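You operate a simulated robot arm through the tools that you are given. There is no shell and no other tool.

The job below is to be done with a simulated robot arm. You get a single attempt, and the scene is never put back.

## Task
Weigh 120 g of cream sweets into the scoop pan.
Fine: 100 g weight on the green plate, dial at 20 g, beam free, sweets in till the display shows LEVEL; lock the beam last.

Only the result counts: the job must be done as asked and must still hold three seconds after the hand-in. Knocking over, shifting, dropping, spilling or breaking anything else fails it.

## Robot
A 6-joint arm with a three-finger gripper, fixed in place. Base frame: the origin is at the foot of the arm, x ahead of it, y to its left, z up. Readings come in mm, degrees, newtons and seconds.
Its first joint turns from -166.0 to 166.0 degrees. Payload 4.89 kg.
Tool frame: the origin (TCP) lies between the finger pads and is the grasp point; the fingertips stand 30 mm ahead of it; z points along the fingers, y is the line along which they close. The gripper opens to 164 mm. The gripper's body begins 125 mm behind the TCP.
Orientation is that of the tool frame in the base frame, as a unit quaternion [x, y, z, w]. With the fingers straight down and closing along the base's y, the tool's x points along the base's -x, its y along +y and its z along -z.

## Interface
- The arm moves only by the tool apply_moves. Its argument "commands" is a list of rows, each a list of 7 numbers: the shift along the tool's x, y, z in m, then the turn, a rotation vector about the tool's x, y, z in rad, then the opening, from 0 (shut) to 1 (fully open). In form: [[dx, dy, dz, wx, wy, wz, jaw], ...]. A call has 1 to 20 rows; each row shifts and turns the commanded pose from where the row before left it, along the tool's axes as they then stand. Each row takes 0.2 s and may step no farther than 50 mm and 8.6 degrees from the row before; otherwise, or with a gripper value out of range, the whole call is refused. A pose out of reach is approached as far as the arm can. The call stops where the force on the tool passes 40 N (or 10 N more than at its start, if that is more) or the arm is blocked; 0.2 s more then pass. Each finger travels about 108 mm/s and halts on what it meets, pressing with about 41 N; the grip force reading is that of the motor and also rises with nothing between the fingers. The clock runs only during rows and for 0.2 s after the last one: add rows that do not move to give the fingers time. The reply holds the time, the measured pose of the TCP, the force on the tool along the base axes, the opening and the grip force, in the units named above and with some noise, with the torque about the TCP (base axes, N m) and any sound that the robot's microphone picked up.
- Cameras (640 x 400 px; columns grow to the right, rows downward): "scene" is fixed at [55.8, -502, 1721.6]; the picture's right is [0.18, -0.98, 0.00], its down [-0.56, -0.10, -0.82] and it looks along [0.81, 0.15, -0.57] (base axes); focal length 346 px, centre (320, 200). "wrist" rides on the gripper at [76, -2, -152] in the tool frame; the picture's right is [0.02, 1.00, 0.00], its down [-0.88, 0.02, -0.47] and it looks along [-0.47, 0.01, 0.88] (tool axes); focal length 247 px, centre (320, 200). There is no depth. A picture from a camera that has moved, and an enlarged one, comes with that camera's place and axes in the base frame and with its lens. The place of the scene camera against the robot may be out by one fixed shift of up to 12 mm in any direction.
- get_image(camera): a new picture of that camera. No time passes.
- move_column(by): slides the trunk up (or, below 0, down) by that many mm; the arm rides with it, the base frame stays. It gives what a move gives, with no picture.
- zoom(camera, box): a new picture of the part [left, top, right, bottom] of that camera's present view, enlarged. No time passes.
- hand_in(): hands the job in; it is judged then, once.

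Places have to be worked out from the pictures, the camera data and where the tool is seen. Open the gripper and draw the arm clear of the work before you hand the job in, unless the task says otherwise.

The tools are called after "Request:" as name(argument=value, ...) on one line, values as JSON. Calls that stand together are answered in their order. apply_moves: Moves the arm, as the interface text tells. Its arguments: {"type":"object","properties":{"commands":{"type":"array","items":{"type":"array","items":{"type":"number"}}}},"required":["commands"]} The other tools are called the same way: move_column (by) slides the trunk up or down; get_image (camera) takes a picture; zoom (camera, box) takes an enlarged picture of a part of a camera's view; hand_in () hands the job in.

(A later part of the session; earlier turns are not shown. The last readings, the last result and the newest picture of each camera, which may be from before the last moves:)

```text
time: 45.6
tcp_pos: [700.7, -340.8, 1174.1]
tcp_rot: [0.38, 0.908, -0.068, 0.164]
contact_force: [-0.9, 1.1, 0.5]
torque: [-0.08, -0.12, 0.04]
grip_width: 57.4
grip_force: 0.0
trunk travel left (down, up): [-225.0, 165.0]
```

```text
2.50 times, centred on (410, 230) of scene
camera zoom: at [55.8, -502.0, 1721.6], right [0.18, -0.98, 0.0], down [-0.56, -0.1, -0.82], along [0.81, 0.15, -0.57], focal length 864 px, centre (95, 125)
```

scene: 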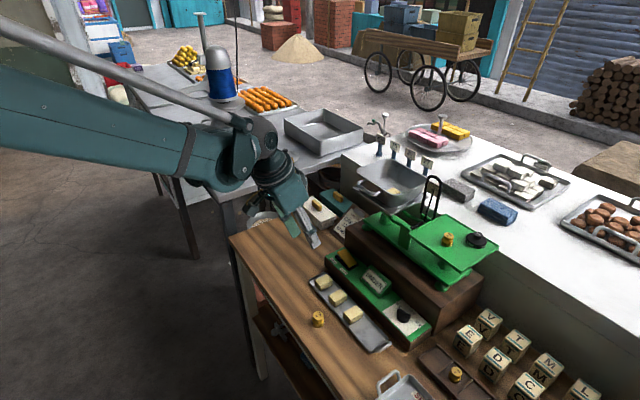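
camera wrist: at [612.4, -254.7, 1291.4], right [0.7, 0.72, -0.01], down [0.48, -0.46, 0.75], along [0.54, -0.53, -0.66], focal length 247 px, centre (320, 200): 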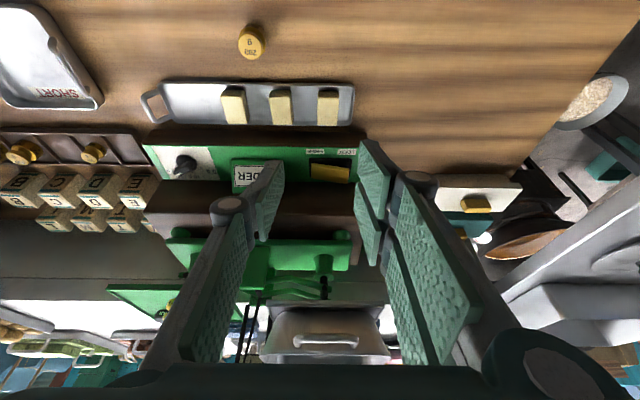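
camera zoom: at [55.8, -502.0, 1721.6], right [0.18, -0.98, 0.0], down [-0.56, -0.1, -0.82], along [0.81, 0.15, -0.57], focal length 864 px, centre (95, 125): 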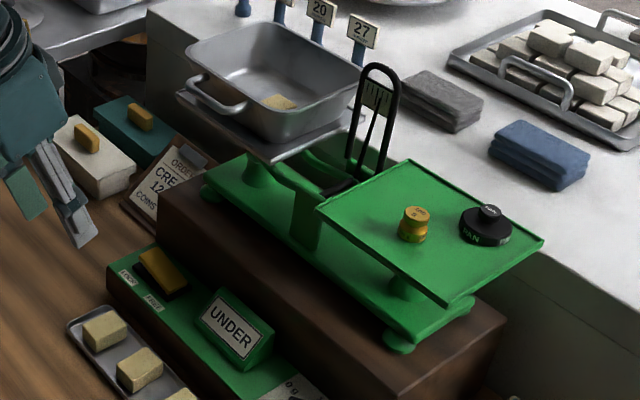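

Beam free: the green plate sits low, the pan sits high and the display reads UNDER. Now the sweets: I straighten the tool and hover over the sweet nearest the tray's empty half, at about P=123, Q=793.

Request:
apply_moves(commands=[[0, 0, 0, 0, 0.117, 0, 0.4], [0, 0, 0, 0, 0.117, 0, 0.4], [0, 0, 0, 0, 0.118, 0, 0.4], [-0.01425, -0.0328, 0.0235, 0, 0, 0, 0.4], [-0.01425, -0.0328, 0.0235, 0, 0, 0, 0.4], [-0.01425, -0.0328, 0.0235, 0, 0, 0, 0.4], [-0.01425, -0.0328, 0.0235, 0, 0, 0, 0.4], [0, 0, 0, 0, 0, 0, 0.4]])

Request:
get_image(camera="wrist")

Request:
zoom(camera="wrist", box=[240, 100, 440, 225])

```text
time: 47.4
tcp_pos: [649.9, -475.0, 1080.4]
tcp_rot: [0.386, 0.923, 0.0, 0.001]
contact_force: [1.0, 0.3, 0.4]
torque: [0.06, 0.04, 0.0]
grip_width: 65.7
grip_force: 0.0
trunk travel left (down, up): [-225.0, 165.0]
```

```text
taken
camera wrist: at [595.0, -422.3, 1233.6], right [0.7, 0.72, 0.0], down [0.63, -0.61, 0.48], along [0.34, -0.33, -0.88], focal length 247 px, centre (320, 200)
```

wrist: 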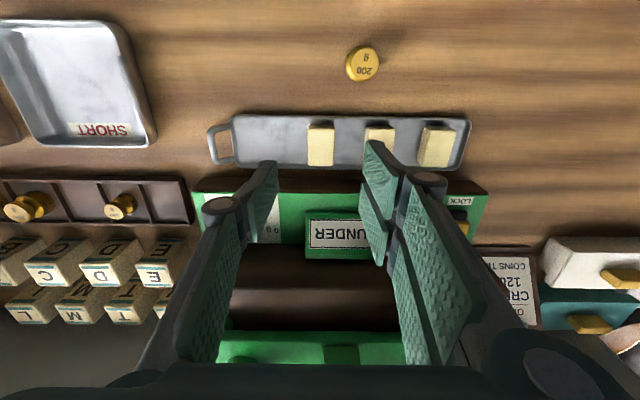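

```text
3.20 times, centred on (340, 162) of wrist
camera zoom: at [595.0, -422.3, 1233.6], right [0.7, 0.72, 0.0], down [0.63, -0.61, 0.48], along [0.34, -0.33, -0.88], focal length 790 px, centre (256, 320)
```

zoom: 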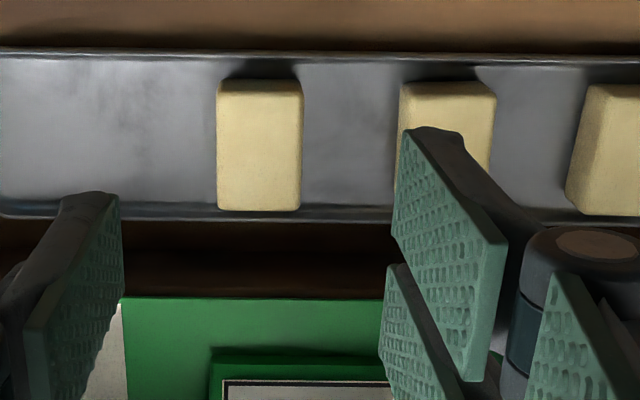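

Sweet 1 is centred at about P=124.7, Q=798, roughly 29 x 41 mm, with 36 mm of gap to its neighbour. I correct by 2-3 mm, set the jaws to 46 mm and lower to put the tips just above the tray floor.

Request:
apply_moves(commands=[[-0.0026, 0.001, 0, 0, 0, 0, 0.29], [0, 0, 0.035, 0, 0, 0, 0.29], [0, 0, 0.035, 0, 0, 0, 0.29], [0, 0, 0.025, 0, 0, 0, 0.29], [0, 0, 0.012, 0, 0, 0, 0.29], [0, 0, 0, 0, 0, 0, 0.29]])

Request:
zoom(camera="wrist", box=[240, 110, 400, 210])

Request:
zoom(camera="scene", box=[310, 270, 390, 320])

```text
time: 48.8
tcp_pos: [652.8, -473.8, 973.7]
tcp_rot: [0.386, 0.922, 0.001, 0.002]
contact_force: [0.8, -0.4, 0.1]
torque: [0.05, 0.01, 0.01]
grip_width: 47.5
grip_force: 0.0
trunk travel left (down, up): [-225.0, 165.0]
```

```text
4.00 times, centred on (320, 160) of wrist
camera zoom: at [597.6, -422.9, 1126.8], right [0.7, 0.72, 0.0], down [0.63, -0.61, 0.48], along [0.34, -0.33, -0.88], focal length 988 px, centre (320, 360)
```

zoom: 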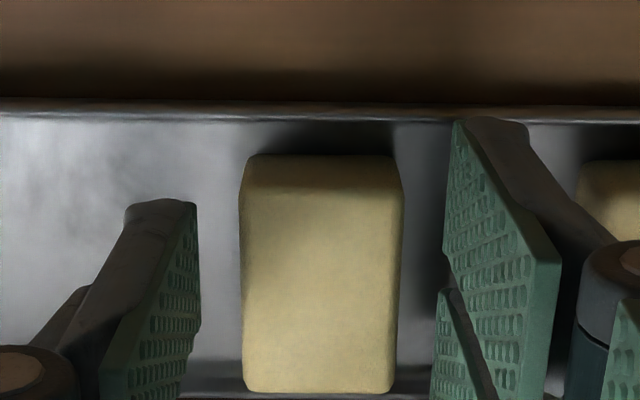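

```text
8.00 times, centred on (350, 295) of scene
camera zoom: at [55.8, -502.0, 1721.6], right [0.18, -0.98, 0.0], down [-0.56, -0.1, -0.82], along [0.81, 0.15, -0.57], focal length 2765 px, centre (80, -560)
```

zoom: 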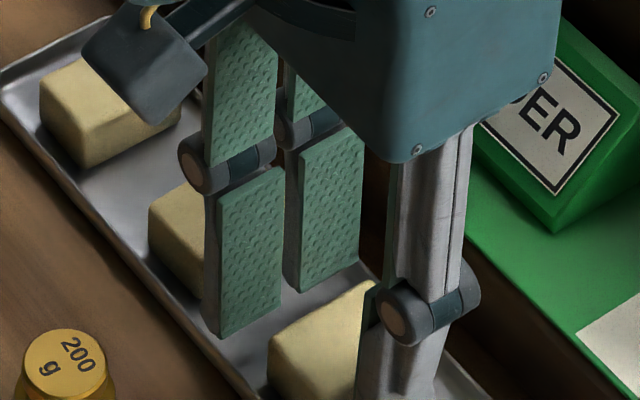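

The fingers straddle the sweet evenly with clearance all around. I lower 3 mm more and close.

Request:
apply_moves(commands=[[0, 0, 0.003, 0, 0, 0, 0.29], [0, 0, 0, 0, 0, 0, 0.22], [0, 0, 0, 0, 0, 0, 0.15], [0, 0, 0, 0, 0, 0, 0.15]])

Request:
zoom(camera="wrist", box=[240, 110, 400, 210])

```text
time: 49.8
tcp_pos: [652.0, -474.9, 971.4]
tcp_rot: [0.386, 0.922, 0.0, 0.002]
contact_force: [-0.2, -0.2, 0.6]
torque: [-0.01, 0.01, 0.0]
grip_width: 31.2
grip_force: 41.1
trunk travel left (down, up): [-225.0, 165.0]
```

```text
4.00 times, centred on (320, 160) of wrist
camera zoom: at [597.5, -422.9, 1124.0], right [0.7, 0.72, 0.0], down [0.63, -0.61, 0.48], along [0.34, -0.33, -0.88], focal length 988 px, centre (320, 360)
```

zoom: 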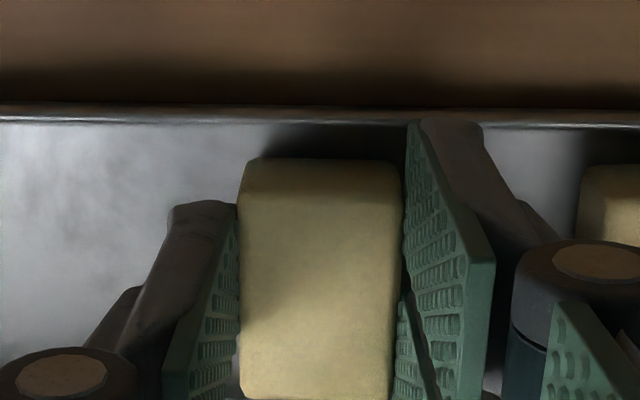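

The sweet is held at 31.2 mm. I lift it well above the pan rim height and move toward the pan, staying inward of it first to look.

Request:
apply_moves(commands=[[0, 0, -0.02, 0, 0, 0, 0.15], [0, 0, -0.045, 0, 0, 0, 0.15], [0, 0, -0.048, 0, 0, 0, 0.15], [0, 0, -0.048, 0, 0, 0, 0.15], [0, 0, -0.048, 0, 0, 0, 0.15], [0, 0, -0.048, 0, 0, 0, 0.15], [0, 0, -0.048, 0, 0, 0, 0.15], [0, 0, -0.048, 0, 0, 0, 0.15], [-0.02, 0.0268, 0, 0, 0, 0, 0.15], [-0.02, 0.0268, 0, 0, 0, 0, 0.15], [-0.02, 0.0268, 0, 0, 0, 0, 0.15], [-0.02, 0.0268, 0, 0, 0, 0, 0.15], [-0.02, 0.0268, 0, 0, 0, 0, 0.15], [0, 0, 0, 0, 0, 0, 0.15]])

Request:
get_image(camera="wrist")

Request:
zoom(camera="scene", box=[320, 130, 480, 230])

```text
time: 52.8
tcp_pos: [818.0, -452.9, 1324.3]
tcp_rot: [0.386, 0.923, -0.001, 0.001]
contact_force: [1.0, 0.1, -1.5]
torque: [0.04, 0.17, 0.01]
grip_width: 31.1
grip_force: 40.8
trunk travel left (down, up): [-225.0, 165.0]
```

```text
taken
camera wrist: at [763.3, -399.8, 1476.9], right [0.7, 0.72, 0.0], down [0.63, -0.61, 0.48], along [0.34, -0.33, -0.88], focal length 247 px, centre (320, 200)
```

wrist: 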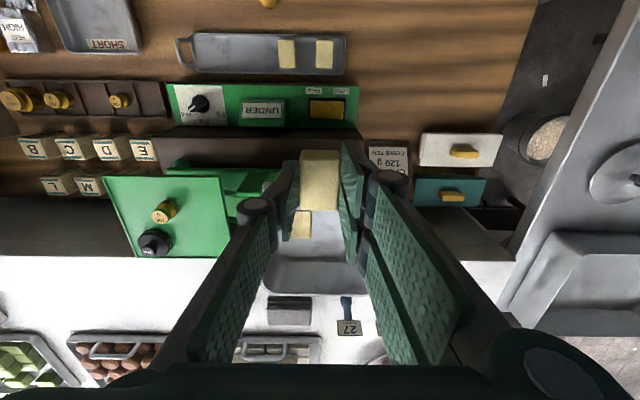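

```text
4.00 times, centred on (400, 180) of scene
camera zoom: at [55.8, -502.0, 1721.6], right [0.18, -0.98, 0.0], down [-0.56, -0.1, -0.82], along [0.81, 0.15, -0.57], focal length 1382 px, centre (0, 280)
```

zoom: 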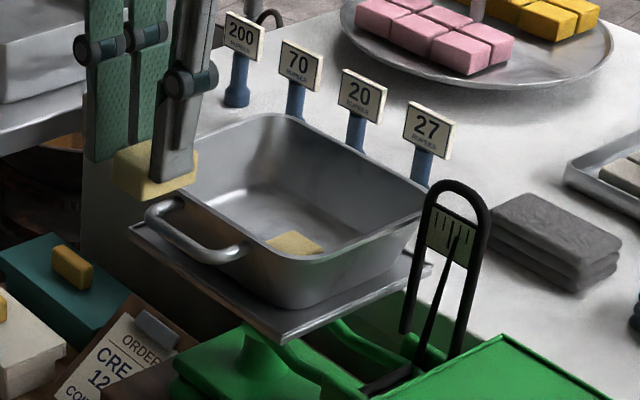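

The sweet hangs just inward of the pan. I zoom the wrist view to locate the pan's inner edges and the sweet already inside.

Request:
zoom(camera="wrist", box=[230, 190, 410, 302])

```text
3.56 times, centred on (320, 246) of wrist
camera zoom: at [763.3, -399.8, 1476.9], right [0.7, 0.72, 0.0], down [0.63, -0.61, 0.48], along [0.34, -0.33, -0.88], focal length 878 px, centre (320, 36)
```

zoom: 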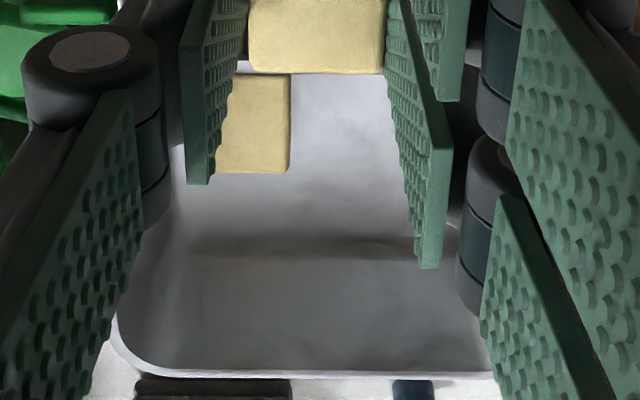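

The pan's existing sweet lies at about P 220-250, Q 985-1027, and the pan opening spans roughly P 177-340, Q 945-1089. I'll put this sweet to the right and far side, at P≈286, Q≈1042, so I check the reach at safe height first.

Request:
apply_moves(commands=[[-0.048, 0.0093, 0, 0, 0, 0, 0.15], [-0.048, 0.0093, 0, 0, 0, 0, 0.15], [-0.047, 0.0093, 0, 0, 0, 0, 0.15], [0, 0, 0, 0, 0, 0, 0.15]])

Request:
get_image(camera="wrist")

Request:
zoom(camera="scene", box=[340, 110, 460, 210])

```text
time: 53.8
tcp_pos: [937.8, -534.9, 1323.7]
tcp_rot: [0.385, 0.923, 0.001, 0.002]
contact_force: [0.9, -0.3, -1.7]
torque: [0.12, 0.18, 0.03]
grip_width: 31.1
grip_force: 40.8
trunk travel left (down, up): [-225.0, 165.0]
```

```text
taken
camera wrist: at [883.4, -482.6, 1476.4], right [0.7, 0.72, 0.0], down [0.63, -0.61, 0.48], along [0.34, -0.33, -0.88], focal length 247 px, centre (320, 200)
```

wrist: 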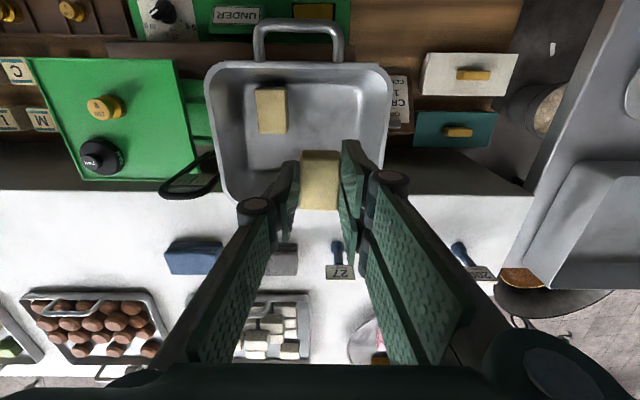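

```text
4.00 times, centred on (400, 160) of scene
camera zoom: at [55.8, -502.0, 1721.6], right [0.18, -0.98, 0.0], down [-0.56, -0.1, -0.82], along [0.81, 0.15, -0.57], focal length 1382 px, centre (0, 360)
```

zoom: 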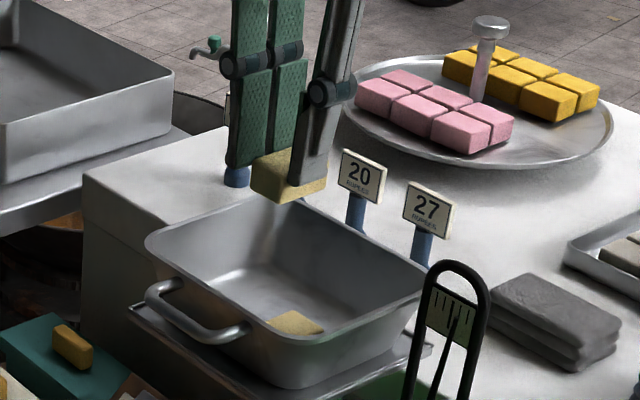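

The arm reaches P=285, Q=1041 and now sees the pan from nearly above. I zoom in to place the sweet accurately inside.

Request:
zoom(camera="wrist", box=[190, 50, 410, 220])

```text
2.35 times, centred on (300, 135) of wrist
camera zoom: at [883.4, -482.6, 1476.4], right [0.7, 0.72, 0.0], down [0.63, -0.61, 0.48], along [0.34, -0.33, -0.88], focal length 581 px, centre (367, 353)
```

zoom: 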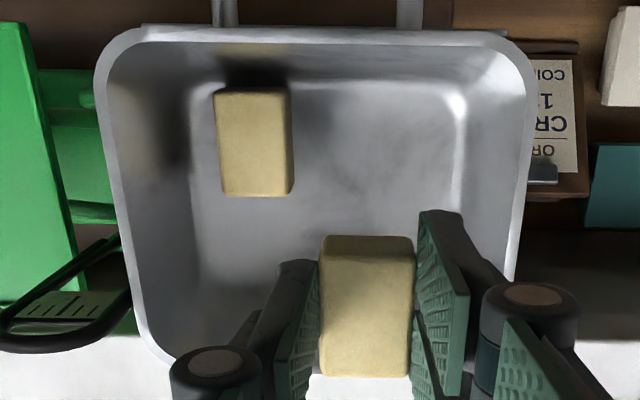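

The pan floor spans about P 203-326, Q 981-1070. I shift to P=288, Q=1032 so both fingers stay clear of the wall and the other sweet, and lower to just above the floor.

Request:
apply_moves(commands=[[0.009, 0.003, 0, 0, 0, 0, 0.15], [0, 0, 0.03, 0, 0, 0, 0.15], [0, 0, 0.03, 0, 0, 0, 0.15], [0, 0, 0.02, 0, 0, 0, 0.15], [0, 0, 0, 0, 0, 0, 0.15]])

Request:
zoom(camera="wrist", box=[190, 50, 430, 235])

Request:
zoom(camera="scene", box=[350, 130, 450, 210])

```text
time: 55.0
tcp_pos: [932.6, -525.2, 1244.1]
tcp_rot: [0.386, 0.922, 0.0, 0.003]
contact_force: [0.3, -0.5, -0.7]
torque: [0.06, 0.06, -0.01]
grip_width: 31.2
grip_force: 41.3
trunk travel left (down, up): [-225.0, 165.0]
```

```text
2.16 times, centred on (310, 142) of wrist
camera zoom: at [878.9, -473.1, 1397.6], right [0.7, 0.72, 0.0], down [0.63, -0.61, 0.48], along [0.34, -0.33, -0.88], focal length 534 px, centre (342, 324)
```

zoom: 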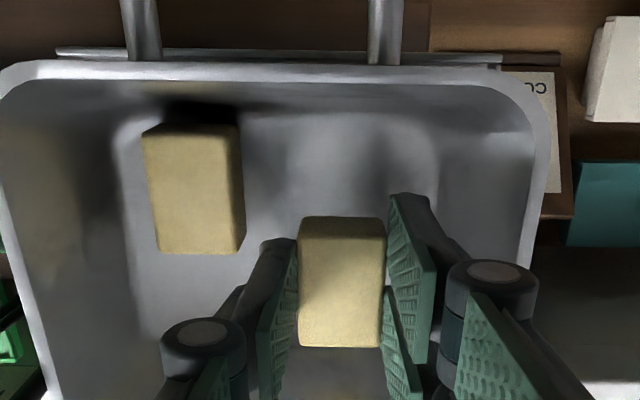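

```text
5.00 times, centred on (400, 170) of scene
camera zoom: at [55.8, -502.0, 1721.6], right [0.18, -0.98, 0.0], down [-0.56, -0.1, -0.82], along [0.81, 0.15, -0.57], focal length 1728 px, centre (-80, 350)
```

zoom: 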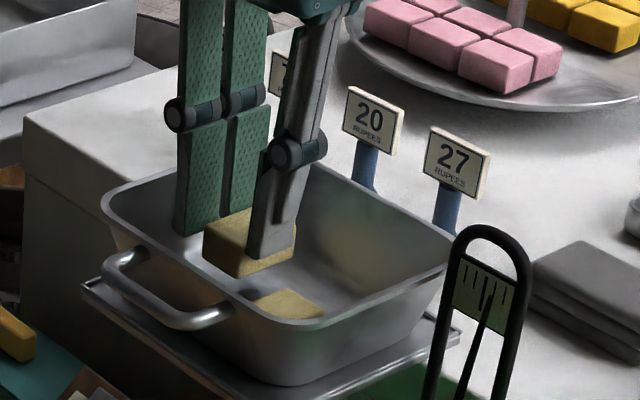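

Comparing apparent sizes, the held sweet's bottom is about 16 mm above the pan floor. I lower 12 mm more and check.

Request:
apply_moves(commands=[[0, 0, 0.006, 0, 0, 0, 0.15], [0, 0, 0.006, 0, 0, 0, 0.15], [0, 0, 0, 0, 0, 0, 0.15]])

Request:
zoom(camera="scene", box=[350, 130, 450, 210])

Request:
zoom(camera="wrist", box=[190, 50, 430, 235])

```text
time: 55.8
tcp_pos: [933.2, -525.6, 1232.1]
tcp_rot: [0.386, 0.922, 0.001, 0.002]
contact_force: [-0.2, -0.2, 0.0]
torque: [0.0, 0.01, -0.05]
grip_width: 31.0
grip_force: 41.1
trunk travel left (down, up): [-225.0, 165.0]
```

```text
5.00 times, centred on (400, 170) of scene
camera zoom: at [55.8, -502.0, 1721.6], right [0.18, -0.98, 0.0], down [-0.56, -0.1, -0.82], along [0.81, 0.15, -0.57], focal length 1728 px, centre (-80, 350)
```

zoom: 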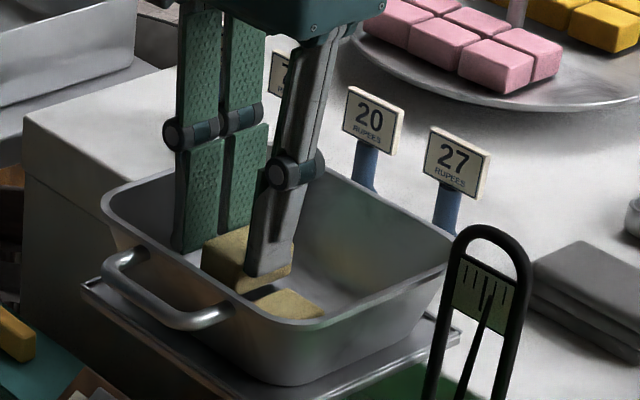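

```text
2.16 times, centred on (310, 142) of wrist
camera zoom: at [879.1, -473.1, 1385.6], right [0.7, 0.72, 0.0], down [0.63, -0.61, 0.48], along [0.34, -0.33, -0.88], focal length 534 px, centre (342, 324)
```

zoom: 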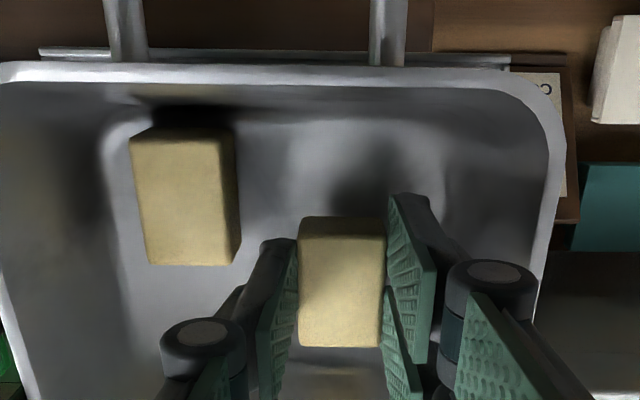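

The pan hasn't moved and there's no contact force, so the sweet is only a few mm above the floor. I open the jaws slightly to set it down.

Request:
apply_moves(commands=[[0, 0, 0.003, 0, 0, 0, 0.15], [0, 0, 0, 0, 0, 0, 0.21], [0, 0, 0, 0, 0, 0, 0.25], [0, 0, 0, 0, 0, 0, 0.25], [0, 0, 0, 0, 0, 0, 0.25]])

Request:
zoom(camera="wrist", box=[190, 50, 430, 235])

Request:
zoom(camera="scene", box=[320, 130, 480, 300])

```text
time: 57.0
tcp_pos: [933.7, -525.6, 1229.6]
tcp_rot: [0.386, 0.923, 0.0, 0.002]
contact_force: [0.1, -0.6, -0.7]
torque: [0.02, 0.04, 0.0]
grip_width: 41.1
grip_force: 0.1
trunk travel left (down, up): [-225.0, 165.0]
```

```text
2.16 times, centred on (310, 142) of wrist
camera zoom: at [878.6, -473.0, 1382.8], right [0.7, 0.72, 0.0], down [0.63, -0.61, 0.48], along [0.34, -0.33, -0.88], focal length 534 px, centre (342, 324)
```

zoom: 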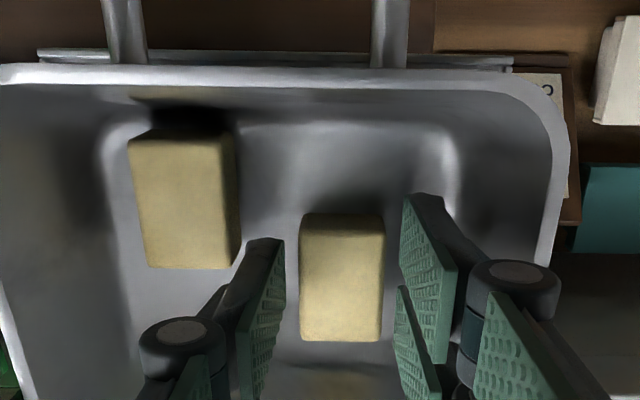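

```text
2.35 times, centred on (400, 215) of scene
camera zoom: at [55.8, -502.0, 1721.6], right [0.18, -0.98, 0.0], down [-0.56, -0.1, -0.82], along [0.81, 0.15, -0.57], focal length 813 px, centre (132, 165)
```

zoom: 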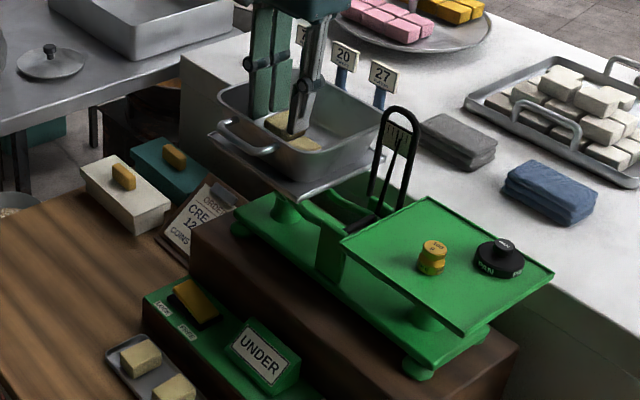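

The sweet rests on the pan floor and the display still says UNDER, so more sweets are needed. I rise straight up, return and hover over the middle sweet (P≈192, Q≈798).

Request:
apply_moves(commands=[[0, 0, -0.03, 0, 0, 0, 0.25], [0, 0, -0.045, 0, 0, 0, 0.25], [0, 0, -0.04, 0, 0, 0, 0.25], [0.039, -0.0162, 0, 0, 0, 0, 0.25], [0.039, -0.0162, 0, 0, 0, 0, 0.3], [0.039, -0.0162, 0, 0, 0, 0, 0.4], [0.039, -0.0162, 0, 0, 0, 0, 0.4], [0.039, -0.0162, 0, 0, 0, 0, 0.4], [0.039, -0.0162, 0, 0, 0, 0, 0.4], [0, 0, 0.048, 0, 0, 0, 0.4], [0, 0, 0.048, 0, 0, 0, 0.4], [0, 0, 0.048, 0, 0, 0, 0.4], [0, 0, 0.048, 0, 0, 0, 0.4], [0, 0, 0.048, 0, 0, 0, 0.4], [0, 0, 0.02, 0, 0, 0, 0.4], [0, 0, 0, 0, 0, 0, 0.4]])

Request:
get_image(camera="wrist")

Request:
zoom(camera="wrist", box=[240, 100, 440, 225])

Request:
zoom(camera="scene", box=[320, 130, 480, 300])

```text
time: 60.4
tcp_pos: [699.9, -428.6, 1084.7]
tcp_rot: [0.385, 0.923, 0.0, 0.002]
contact_force: [0.1, -1.3, -0.5]
torque: [0.06, 0.08, 0.01]
grip_width: 65.6
grip_force: 0.1
trunk travel left (down, up): [-225.0, 165.0]
```

```text
taken
camera wrist: at [645.5, -375.7, 1237.3], right [0.7, 0.72, 0.0], down [0.63, -0.61, 0.48], along [0.34, -0.33, -0.88], focal length 247 px, centre (320, 200)
```

wrist: 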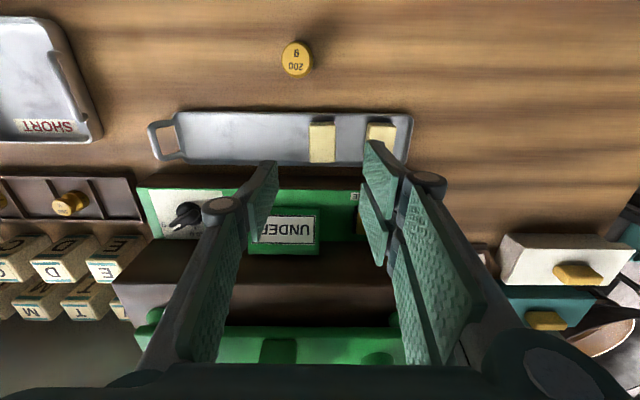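

```text
3.20 times, centred on (340, 162) of wrist
camera zoom: at [645.5, -375.7, 1237.3], right [0.7, 0.72, 0.0], down [0.63, -0.61, 0.48], along [0.34, -0.33, -0.88], focal length 790 px, centre (256, 320)
```

zoom: 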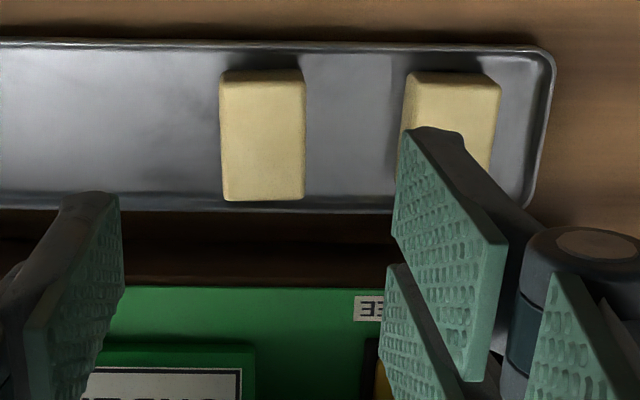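

```text
2.35 times, centred on (400, 215) of scene
camera zoom: at [55.8, -502.0, 1721.6], right [0.18, -0.98, 0.0], down [-0.56, -0.1, -0.82], along [0.81, 0.15, -0.57], focal length 813 px, centre (132, 165)
```

zoom: 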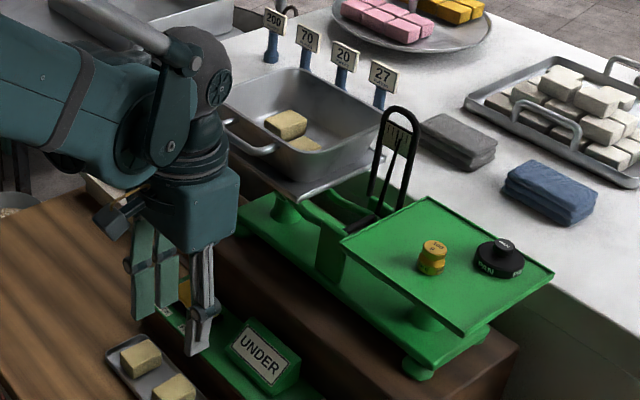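

Sweet 2 is centred at about P=194.9, Q=799.3. I correct 3 mm, set the jaws, and descend to the same gripping height as before.

Request:
apply_moves(commands=[[-0.0013, 0.003, 0, 0, 0, 0, 0.29], [0, 0, 0.035, 0, 0, 0, 0.29], [0, 0, 0.035, 0, 0, 0, 0.29], [0, 0, 0.03, 0, 0, 0, 0.29], [0, 0, 0.013, 0, 0, 0, 0.29], [0, 0, 0, 0, 0, 0, 0.29]])

Request:
zoom(camera="wrist", box=[240, 110, 400, 210])

```text
time: 61.8
tcp_pos: [704.6, -427.5, 970.8]
tcp_rot: [0.386, 0.922, 0.0, 0.002]
contact_force: [-0.4, -0.8, -0.1]
torque: [0.03, 0.04, -0.02]
grip_width: 47.6
grip_force: 0.1
trunk travel left (down, up): [-225.0, 165.0]
```

```text
4.00 times, centred on (320, 160) of wrist
camera zoom: at [649.2, -375.1, 1123.9], right [0.7, 0.72, 0.0], down [0.63, -0.61, 0.48], along [0.34, -0.33, -0.88], focal length 988 px, centre (320, 360)
```

zoom: 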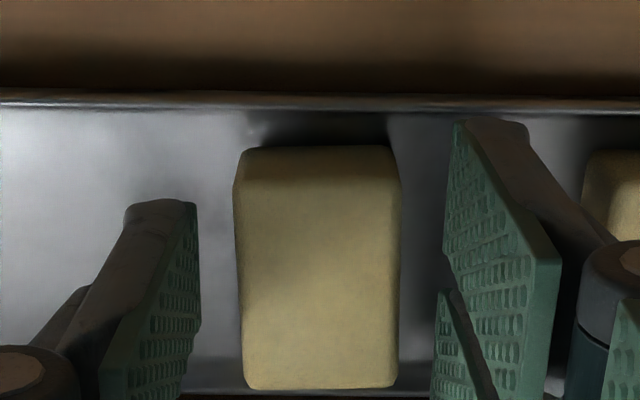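

Sweet 2 is centred between the fingers. I close on it and lift it up to transport height.

Request:
apply_moves(commands=[[0, 0, 0, 0, 0, 0, 0.22], [0, 0, 0, 0, 0, 0, 0.15], [0, 0, 0, 0, 0, 0, 0.15], [0, 0, -0.02, 0, 0, 0, 0.15], [0, 0, -0.045, 0, 0, 0, 0.15], [0, 0, -0.048, 0, 0, 0, 0.15], [0, 0, -0.048, 0, 0, 0, 0.15], [0, 0, -0.048, 0, 0, 0, 0.15], [0, 0, -0.048, 0, 0, 0, 0.15], [0, 0, -0.048, 0, 0, 0, 0.15], [0, 0, -0.048, 0, 0, 0, 0.15], [0, 0, 0, 0, 0, 0, 0.15]])

Request:
get_image(camera="wrist")

```text
time: 64.4
tcp_pos: [701.4, -426.2, 1324.0]
tcp_rot: [0.386, 0.922, 0.0, 0.001]
contact_force: [-0.9, 0.6, -0.8]
torque: [-0.03, -0.06, -0.01]
grip_width: 31.2
grip_force: 41.1
trunk travel left (down, up): [-225.0, 165.0]
```

```text
taken
camera wrist: at [647.1, -374.1, 1476.5], right [0.7, 0.72, 0.0], down [0.63, -0.61, 0.48], along [0.34, -0.33, -0.88], focal length 247 px, centre (320, 200)
```

wrist: 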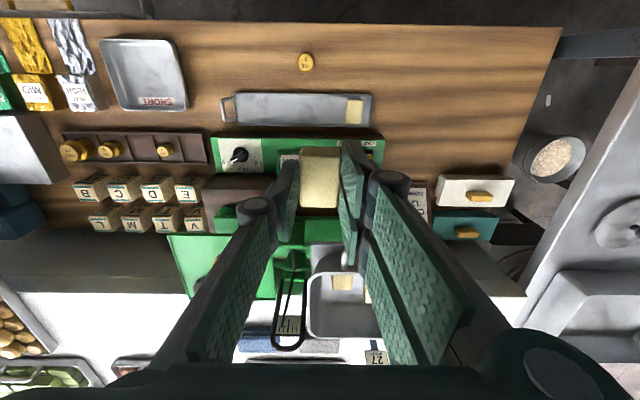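

Sweet 2 is held. The remaining floor space is too tight for the fingers, so I'll set this one gently on top of sweet 1 (below the rim). I fly to the same spot above the pan first.

Request:
apply_moves(commands=[[-0.0391, 0.0157, 0, 0, 0, 0, 0.15], [-0.0391, 0.0157, 0, 0, 0, 0, 0.15], [-0.0391, 0.0157, 0, 0, 0, 0, 0.15], [-0.0391, 0.0157, 0, 0, 0, 0, 0.15], [-0.0391, 0.0157, 0, 0, 0, 0, 0.15], [-0.0391, 0.0157, 0, 0, 0, 0, 0.15], [0, 0, 0.03, 0, 0, 0, 0.15], [0, 0, 0, 0, 0, 0, 0.15]])

Request:
zoom(camera="wrist", box=[190, 50, 430, 235])

Request:
zoom(camera="scene", box=[350, 130, 450, 210])

```text
time: 66.2
tcp_pos: [934.9, -527.2, 1294.2]
tcp_rot: [0.386, 0.923, 0.0, 0.002]
contact_force: [-0.9, 1.0, -0.8]
torque: [0.05, 0.07, -0.01]
grip_width: 31.0
grip_force: 41.0
trunk travel left (down, up): [-225.0, 165.0]
```

```text
2.16 times, centred on (310, 142) of wrist
camera zoom: at [880.2, -475.2, 1447.3], right [0.7, 0.72, 0.0], down [0.63, -0.61, 0.48], along [0.34, -0.33, -0.88], focal length 534 px, centre (342, 324)
```

zoom: 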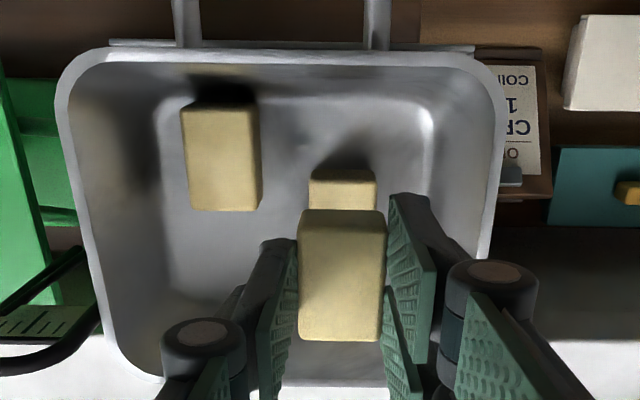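

```text
5.00 times, centred on (400, 170) of scene
camera zoom: at [55.8, -502.0, 1721.6], right [0.18, -0.98, 0.0], down [-0.56, -0.1, -0.82], along [0.81, 0.15, -0.57], focal length 1728 px, centre (-80, 350)
```

zoom: 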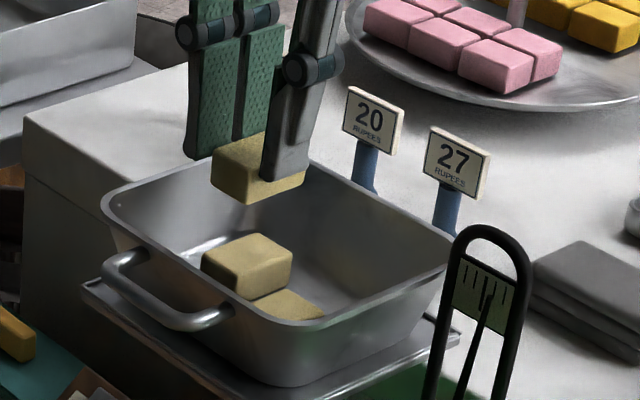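

The held sweet is aligned over sweet 1 to within about 1 mm. I lower to roughly 5 mm above its top and check.

Request:
apply_moves(commands=[[0, 0, 0.02, 0, 0, 0, 0.15], [0, 0, 0.014, 0, 0, 0, 0.15], [0, 0, 0, 0, 0, 0, 0.15]])

Request:
zoom(camera="wrist", box=[250, 80, 410, 203])

Request:
zoom(camera="scene", box=[370, 150, 430, 198])

```text
time: 67.0
tcp_pos: [935.3, -527.2, 1258.9]
tcp_rot: [0.387, 0.922, 0.001, 0.002]
contact_force: [-0.1, -0.4, 0.2]
torque: [0.01, 0.02, -0.01]
grip_width: 31.1
grip_force: 40.7
trunk travel left (down, up): [-225.0, 165.0]
```

```text
3.25 times, centred on (330, 142) of wrist
camera zoom: at [879.8, -474.6, 1413.1], right [0.7, 0.72, 0.0], down [0.63, -0.61, 0.48], along [0.34, -0.33, -0.88], focal length 803 px, centre (288, 390)
```

zoom: 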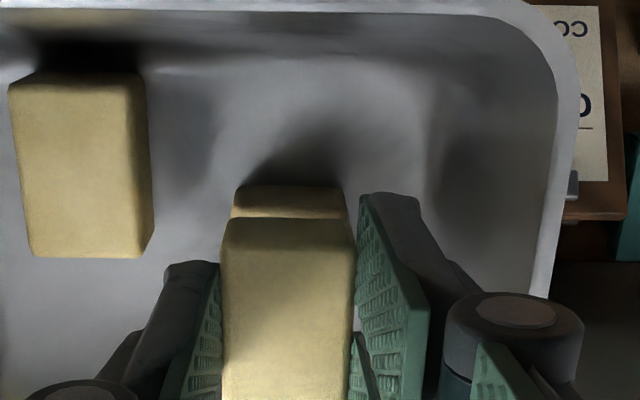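

```text
8.33 times, centred on (400, 174) of scene
camera zoom: at [55.8, -502.0, 1721.6], right [0.18, -0.98, 0.0], down [-0.56, -0.1, -0.82], along [0.81, 0.15, -0.57], focal length 2880 px, centre (-347, 417)
```

zoom: 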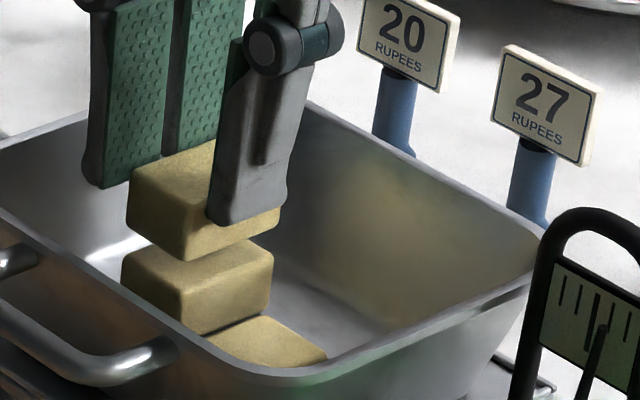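

The scene view shows a gap of around 10 mm between the two sweets. I lower 8 mm and look again.

Request:
apply_moves(commands=[[0, 0, 0.004, 0, 0, 0, 0.15], [0, 0, 0.004, 0, 0, 0, 0.15], [0, 0, 0, 0, 0, 0, 0.15]])

Request:
zoom(camera="scene", box=[370, 150, 430, 198])

```text
time: 67.8
tcp_pos: [934.1, -527.6, 1252.6]
tcp_rot: [0.386, 0.922, 0.0, 0.003]
contact_force: [0.9, 0.0, -0.5]
torque: [0.02, -0.01, -0.01]
grip_width: 31.3
grip_force: 41.1
trunk travel left (down, up): [-225.0, 165.0]
```

```text
8.33 times, centred on (400, 174) of scene
camera zoom: at [55.8, -502.0, 1721.6], right [0.18, -0.98, 0.0], down [-0.56, -0.1, -0.82], along [0.81, 0.15, -0.57], focal length 2880 px, centre (-347, 417)
```

zoom: 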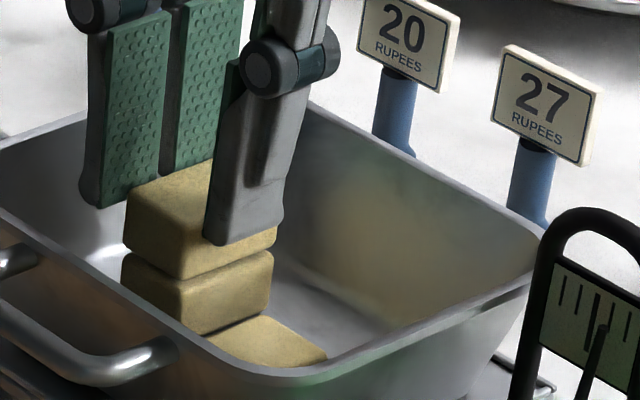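

They nearly touch now, about 2-3 mm apart. I lower 2 mm more and release gently.

Request:
apply_moves(commands=[[0, 0, 0.002, 0, 0, 0, 0.15], [0, 0, 0, 0, 0, 0, 0.15], [0, 0, 0, 0, 0, 0, 0.2], [0, 0, 0, 0, 0, 0, 0.24], [0, 0, 0, 0, 0, 0, 0.25], [0, 0, 0, 0, 0, 0, 0.25], [0, 0, 0, 0, 0, 0, 0.25]])

Request:
zoom(camera="scene", box=[370, 150, 430, 198])

Request:
zoom(camera="scene", box=[320, 130, 480, 300])

Request:
zoom(camera="wrist", box=[190, 50, 430, 235])

```text
time: 69.4
tcp_pos: [933.4, -526.8, 1251.7]
tcp_rot: [0.385, 0.923, 0.0, 0.002]
contact_force: [-0.7, 1.0, -0.6]
torque: [-0.02, 0.0, 0.0]
grip_width: 41.2
grip_force: 0.0
trunk travel left (down, up): [-225.0, 165.0]
```

```text
8.33 times, centred on (400, 174) of scene
camera zoom: at [55.8, -502.0, 1721.6], right [0.18, -0.98, 0.0], down [-0.56, -0.1, -0.82], along [0.81, 0.15, -0.57], focal length 2880 px, centre (-347, 417)
```

zoom: 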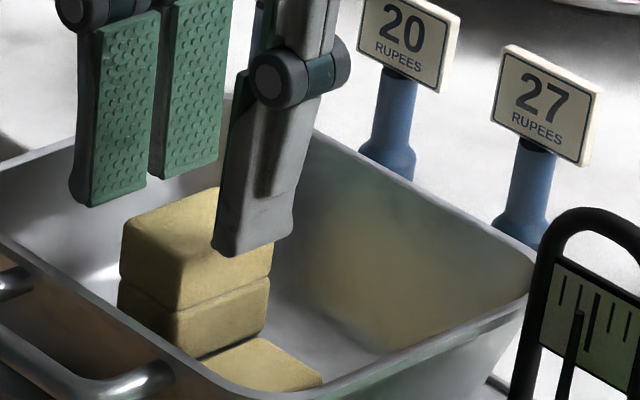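

```text
2.35 times, centred on (400, 215) of scene
camera zoom: at [55.8, -502.0, 1721.6], right [0.18, -0.98, 0.0], down [-0.56, -0.1, -0.82], along [0.81, 0.15, -0.57], focal length 813 px, centre (132, 165)
```

zoom: 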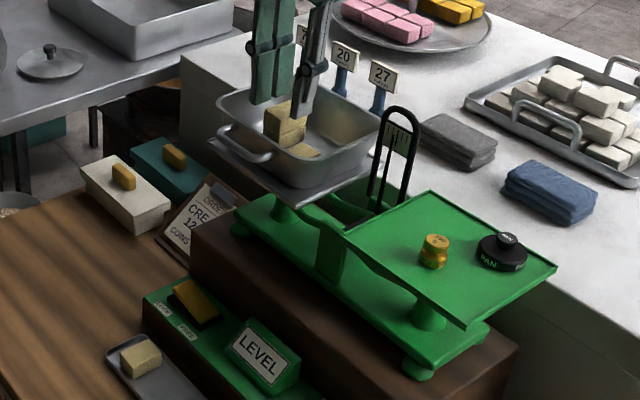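

```text
2.16 times, centred on (310, 142) of wrist
camera zoom: at [879.7, -474.3, 1403.8], right [0.7, 0.72, 0.0], down [0.63, -0.61, 0.48], along [0.34, -0.33, -0.88], focal length 534 px, centre (342, 324)
```

zoom: 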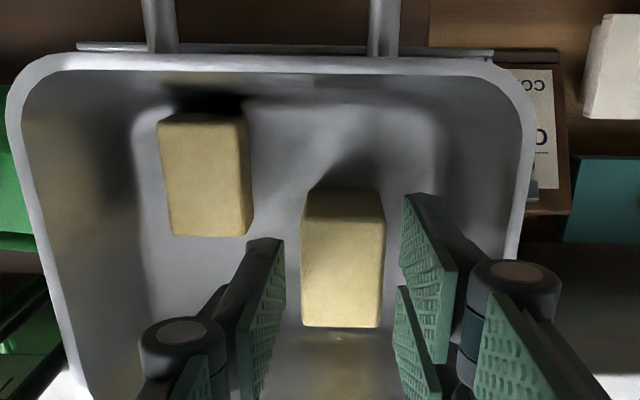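

The display shows LEVEL with the three sweets in the pan, so the total is 120 g. I rise clear of the pan, check that it stays LEVEL, and prepare the leaning pose for the lock.

Request:
apply_moves(commands=[[0, 0, -0.02, 0, 0, 0, 0.25], [0, 0, -0.035, 0, 0, 0, 0.25], [0, 0, -0.04, 0, 0, 0, 0.25], [0.043, 0.0016, 0, 0, 0, 0, 0.25], [0.043, 0.0016, 0, 0, 0, 0, 0.25], [0.043, 0.0016, 0, 0, 0, 0, 0.15], [0.043, 0.0016, 0, 0, 0, 0, 0.05], [0, 0, 0, 0, 0, 0, 0], [0, 0, 0, 0, 0, 0, 0]])

Request:
get_image(camera="scene")

Request:
zoom(camera="scene", box=[320, 130, 520, 300])

Request:
get_image(camera="wrist")

```text
time: 71.4
tcp_pos: [818.9, -398.7, 1345.7]
tcp_rot: [0.386, 0.923, 0.0, 0.002]
contact_force: [-0.8, 0.1, 1.0]
torque: [-0.07, -0.03, 0.01]
grip_width: 0.0
grip_force: 40.8
trunk travel left (down, up): [-225.0, 165.0]
```

```text
taken
```

scene: 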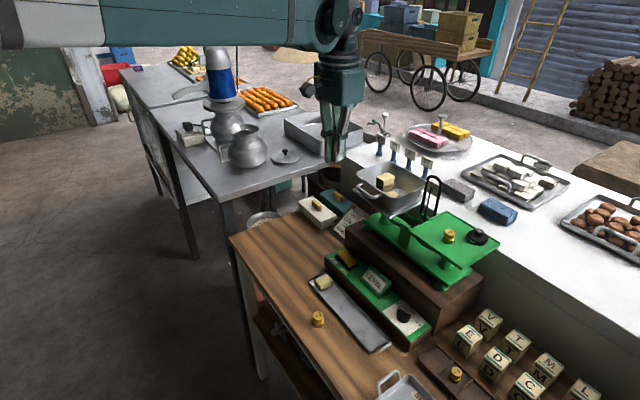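

```text
2.35 times, centred on (420, 215) of scene
camera zoom: at [55.8, -502.0, 1721.6], right [0.18, -0.98, 0.0], down [-0.56, -0.1, -0.82], along [0.81, 0.15, -0.57], focal length 813 px, centre (85, 165)
```

zoom: 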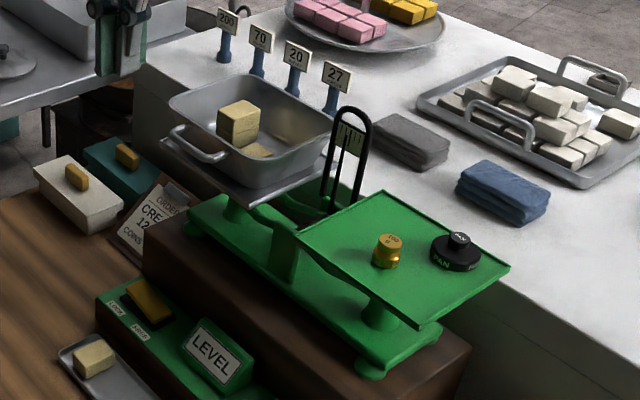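

```text
taken
camera wrist: at [762.9, -346.8, 1499.0], right [0.7, 0.72, 0.0], down [0.63, -0.61, 0.48], along [0.34, -0.33, -0.88], focal length 247 px, centre (320, 200)
```

wrist: 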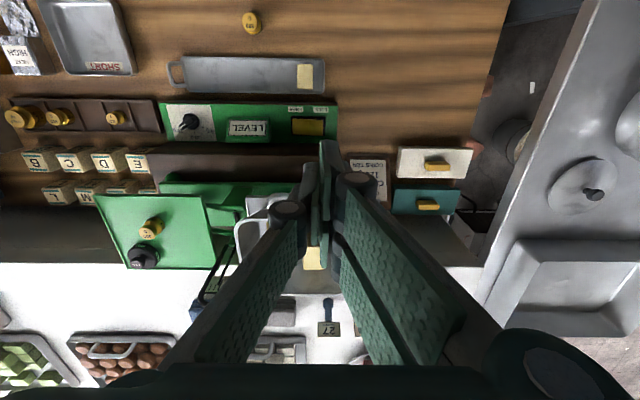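

LEVEL persists with the tool well away. I lean the tool 20° inward again with jaws shut and descend beside the LOCK end of the rocker, inward of the pan handle.

Request:
apply_moves(commands=[[0, -0.003, 0, 0, -0.1173, 0, 0], [0, 0, 0, 0, -0.1173, 0, 0], [0, 0, 0, 0, -0.1174, 0, 0], [0.0159, 0, 0.0432, 0, 0, 0, 0], [0.0159, 0, 0.0432, 0, 0, 0, 0], [0.0159, 0, 0.0432, 0, 0, 0, 0], [0.0159, 0, 0.0432, 0, 0, 0, 0], [0.0159, 0, 0.0432, 0, 0, 0, 0], [0.0159, 0, 0.0432, 0, 0, 0, 0], [0.0114, 0, 0.031, 0, 0, 0, 0], [0, 0, 0, 0, 0, 0, 0]])

Request:
get_image(camera="wrist")

Request:
zoom(camera="wrist", box=[250, 100, 400, 194])

Request:
zoom(camera="scene", box=[320, 230, 410, 290])

```text
time: 73.8
tcp_pos: [818.3, -401.8, 1037.1]
tcp_rot: [0.38, 0.908, -0.067, 0.163]
contact_force: [0.6, 0.4, -0.3]
torque: [0.02, 0.05, -0.03]
grip_width: 0.0
grip_force: 40.6
trunk travel left (down, up): [-225.0, 165.0]
```

```text
taken
camera wrist: at [729.6, -315.6, 1154.3], right [0.7, 0.72, -0.01], down [0.48, -0.46, 0.75], along [0.53, -0.53, -0.66], focal length 247 px, centre (320, 200)
```

wrist: 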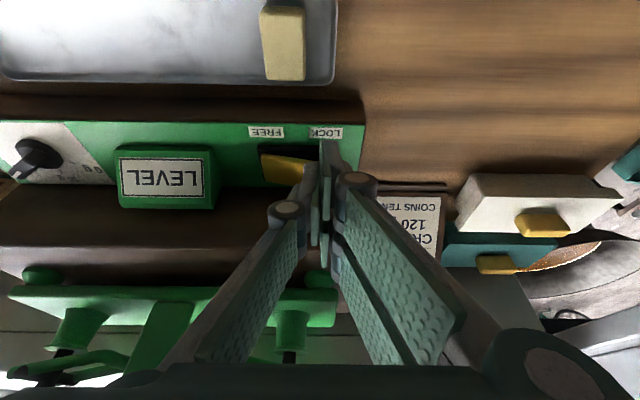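

```text
4.26 times, centred on (325, 147) of wrist
camera zoom: at [729.6, -315.6, 1154.3], right [0.7, 0.72, -0.01], down [0.48, -0.46, 0.75], along [0.53, -0.53, -0.66], focal length 1051 px, centre (299, 426)
```

zoom: 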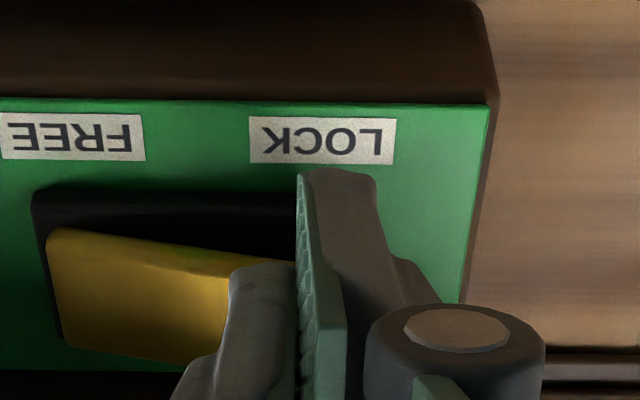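

```text
6.67 times, centred on (365, 260) of scene
camera zoom: at [55.8, -502.0, 1721.6], right [0.18, -0.98, 0.0], down [-0.56, -0.1, -0.82], along [0.81, 0.15, -0.57], focal length 2304 px, centre (20, -200)
```

zoom: 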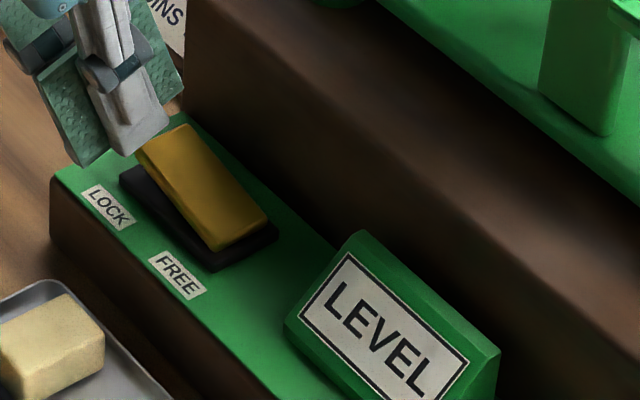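

The yellow rocker is raised at the LOCK end, which runs to P≈304. I move 3 mm toward its middle and 31 mm out over it, to just above contact.

Request:
apply_moves(commands=[[-0.0291, -0.003, 0.0107, 0, 0, 0, 0], [0.0017, 0, 0.0047, 0, 0, 0, 0], [0.0017, 0, 0.0047, 0, 0, 0, 0], [0, 0, 0, 0, 0, 0, 0]])

Request:
zoom(camera="wrist", box=[240, 90, 420, 204])

Request:
zoom(camera="scene", box=[320, 230, 410, 290])

```text
time: 74.8
tcp_pos: [837.9, -427.2, 1026.1]
tcp_rot: [0.38, 0.908, -0.068, 0.164]
contact_force: [-0.8, 0.4, 0.4]
torque: [0.01, -0.03, 0.03]
grip_width: 0.2
grip_force: 41.1
trunk travel left (down, up): [-225.0, 165.0]
```

```text
3.51 times, centred on (330, 147) of wrist
camera zoom: at [749.0, -340.1, 1143.3], right [0.7, 0.72, -0.01], down [0.48, -0.46, 0.75], along [0.53, -0.53, -0.66], focal length 867 px, centre (285, 386)
```

zoom: 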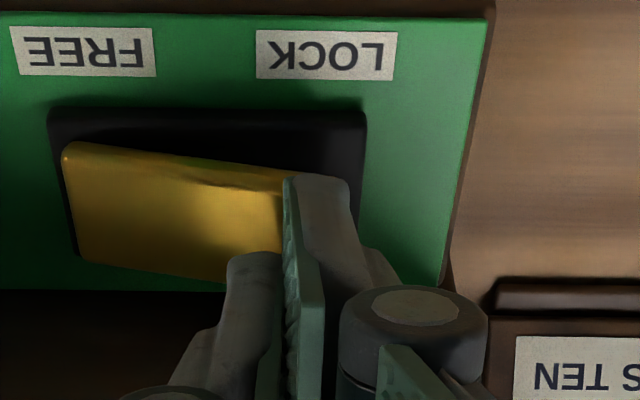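

```text
6.67 times, centred on (365, 260) of scene
camera zoom: at [55.8, -502.0, 1721.6], right [0.18, -0.98, 0.0], down [-0.56, -0.1, -0.82], along [0.81, 0.15, -0.57], focal length 2304 px, centre (20, -200)
```

zoom: 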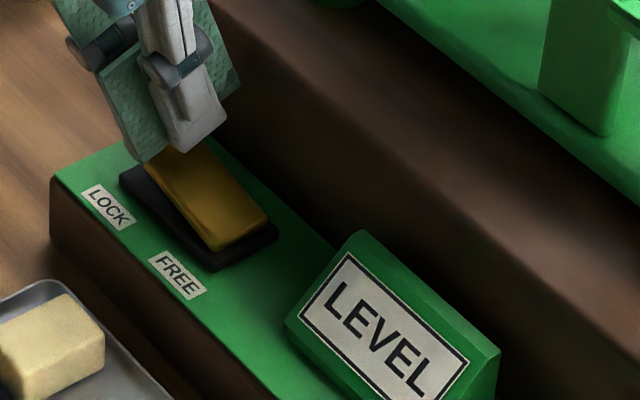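

The tip is right over the raised LOCK end. I press down slowly in 2 mm steps so the beam isn't jolted.

Request:
apply_moves(commands=[[0.0007, 0, 0.0019, 0, 0, 0, 0], [0.0007, 0, 0.0019, 0, 0, 0, 0], [0.0007, 0, 0.0019, 0, 0, 0, 0], [0.0007, 0, 0.0019, 0, 0, 0, 0], [0.0007, 0, 0.0019, 0, 0, 0, 0], [0, 0, 0, 0, 0, 0, 0]])

Request:
zoom(camera="scene", box=[320, 230, 410, 290])

```text
time: 76.2
tcp_pos: [837.3, -425.5, 1016.5]
tcp_rot: [0.38, 0.908, -0.068, 0.164]
contact_force: [1.0, 0.9, 2.1]
torque: [0.07, 0.07, -0.03]
grip_width: 0.0
grip_force: 41.1
trunk travel left (down, up): [-225.0, 165.0]
```

```text
6.67 times, centred on (365, 260) of scene
camera zoom: at [55.8, -502.0, 1721.6], right [0.18, -0.98, 0.0], down [-0.56, -0.1, -0.82], along [0.81, 0.15, -0.57], focal length 2304 px, centre (20, -200)
```

zoom: 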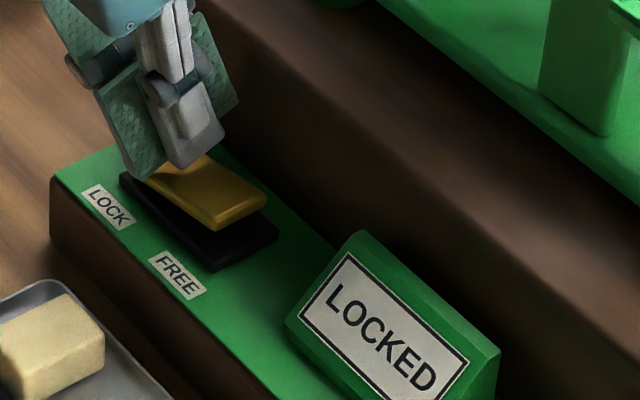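

The display reads LOCKED with only about 2 N of force. I press 2-3 mm more to be sure the rocker is fully over, then lift away.

Request:
apply_moves(commands=[[0.0005, 0, 0.0014, 0, 0, 0, 0], [0.0005, 0, 0.0014, 0, 0, 0, 0], [0, 0, 0, 0, 0, 0, 0]])

Request:
zoom(camera="scene", box=[320, 230, 410, 290])

```text
time: 77.1
tcp_pos: [835.3, -425.3, 1016.3]
tcp_rot: [0.379, 0.908, -0.068, 0.164]
contact_force: [-3.6, 5.1, 27.7]
torque: [0.45, 0.38, 0.04]
grip_width: 0.2
grip_force: 41.6
trunk travel left (down, up): [-225.0, 165.0]
stopped in row 3: the force on the tool passed its limit at 41 N (the readings are from after the stop); the commanded pose is now the measured one
```

```text
6.67 times, centred on (365, 260) of scene
camera zoom: at [55.8, -502.0, 1721.6], right [0.18, -0.98, 0.0], down [-0.56, -0.1, -0.82], along [0.81, 0.15, -0.57], focal length 2304 px, centre (20, -200)
```

zoom: 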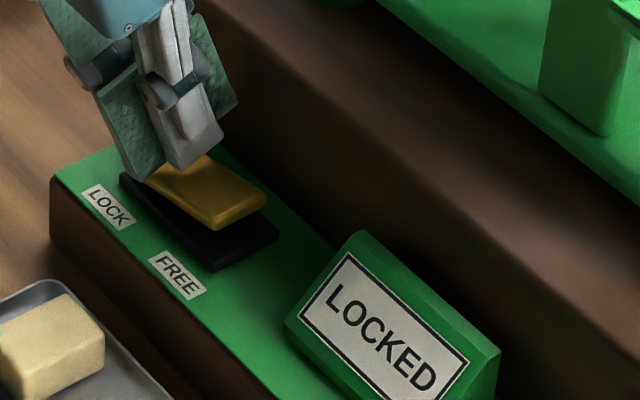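

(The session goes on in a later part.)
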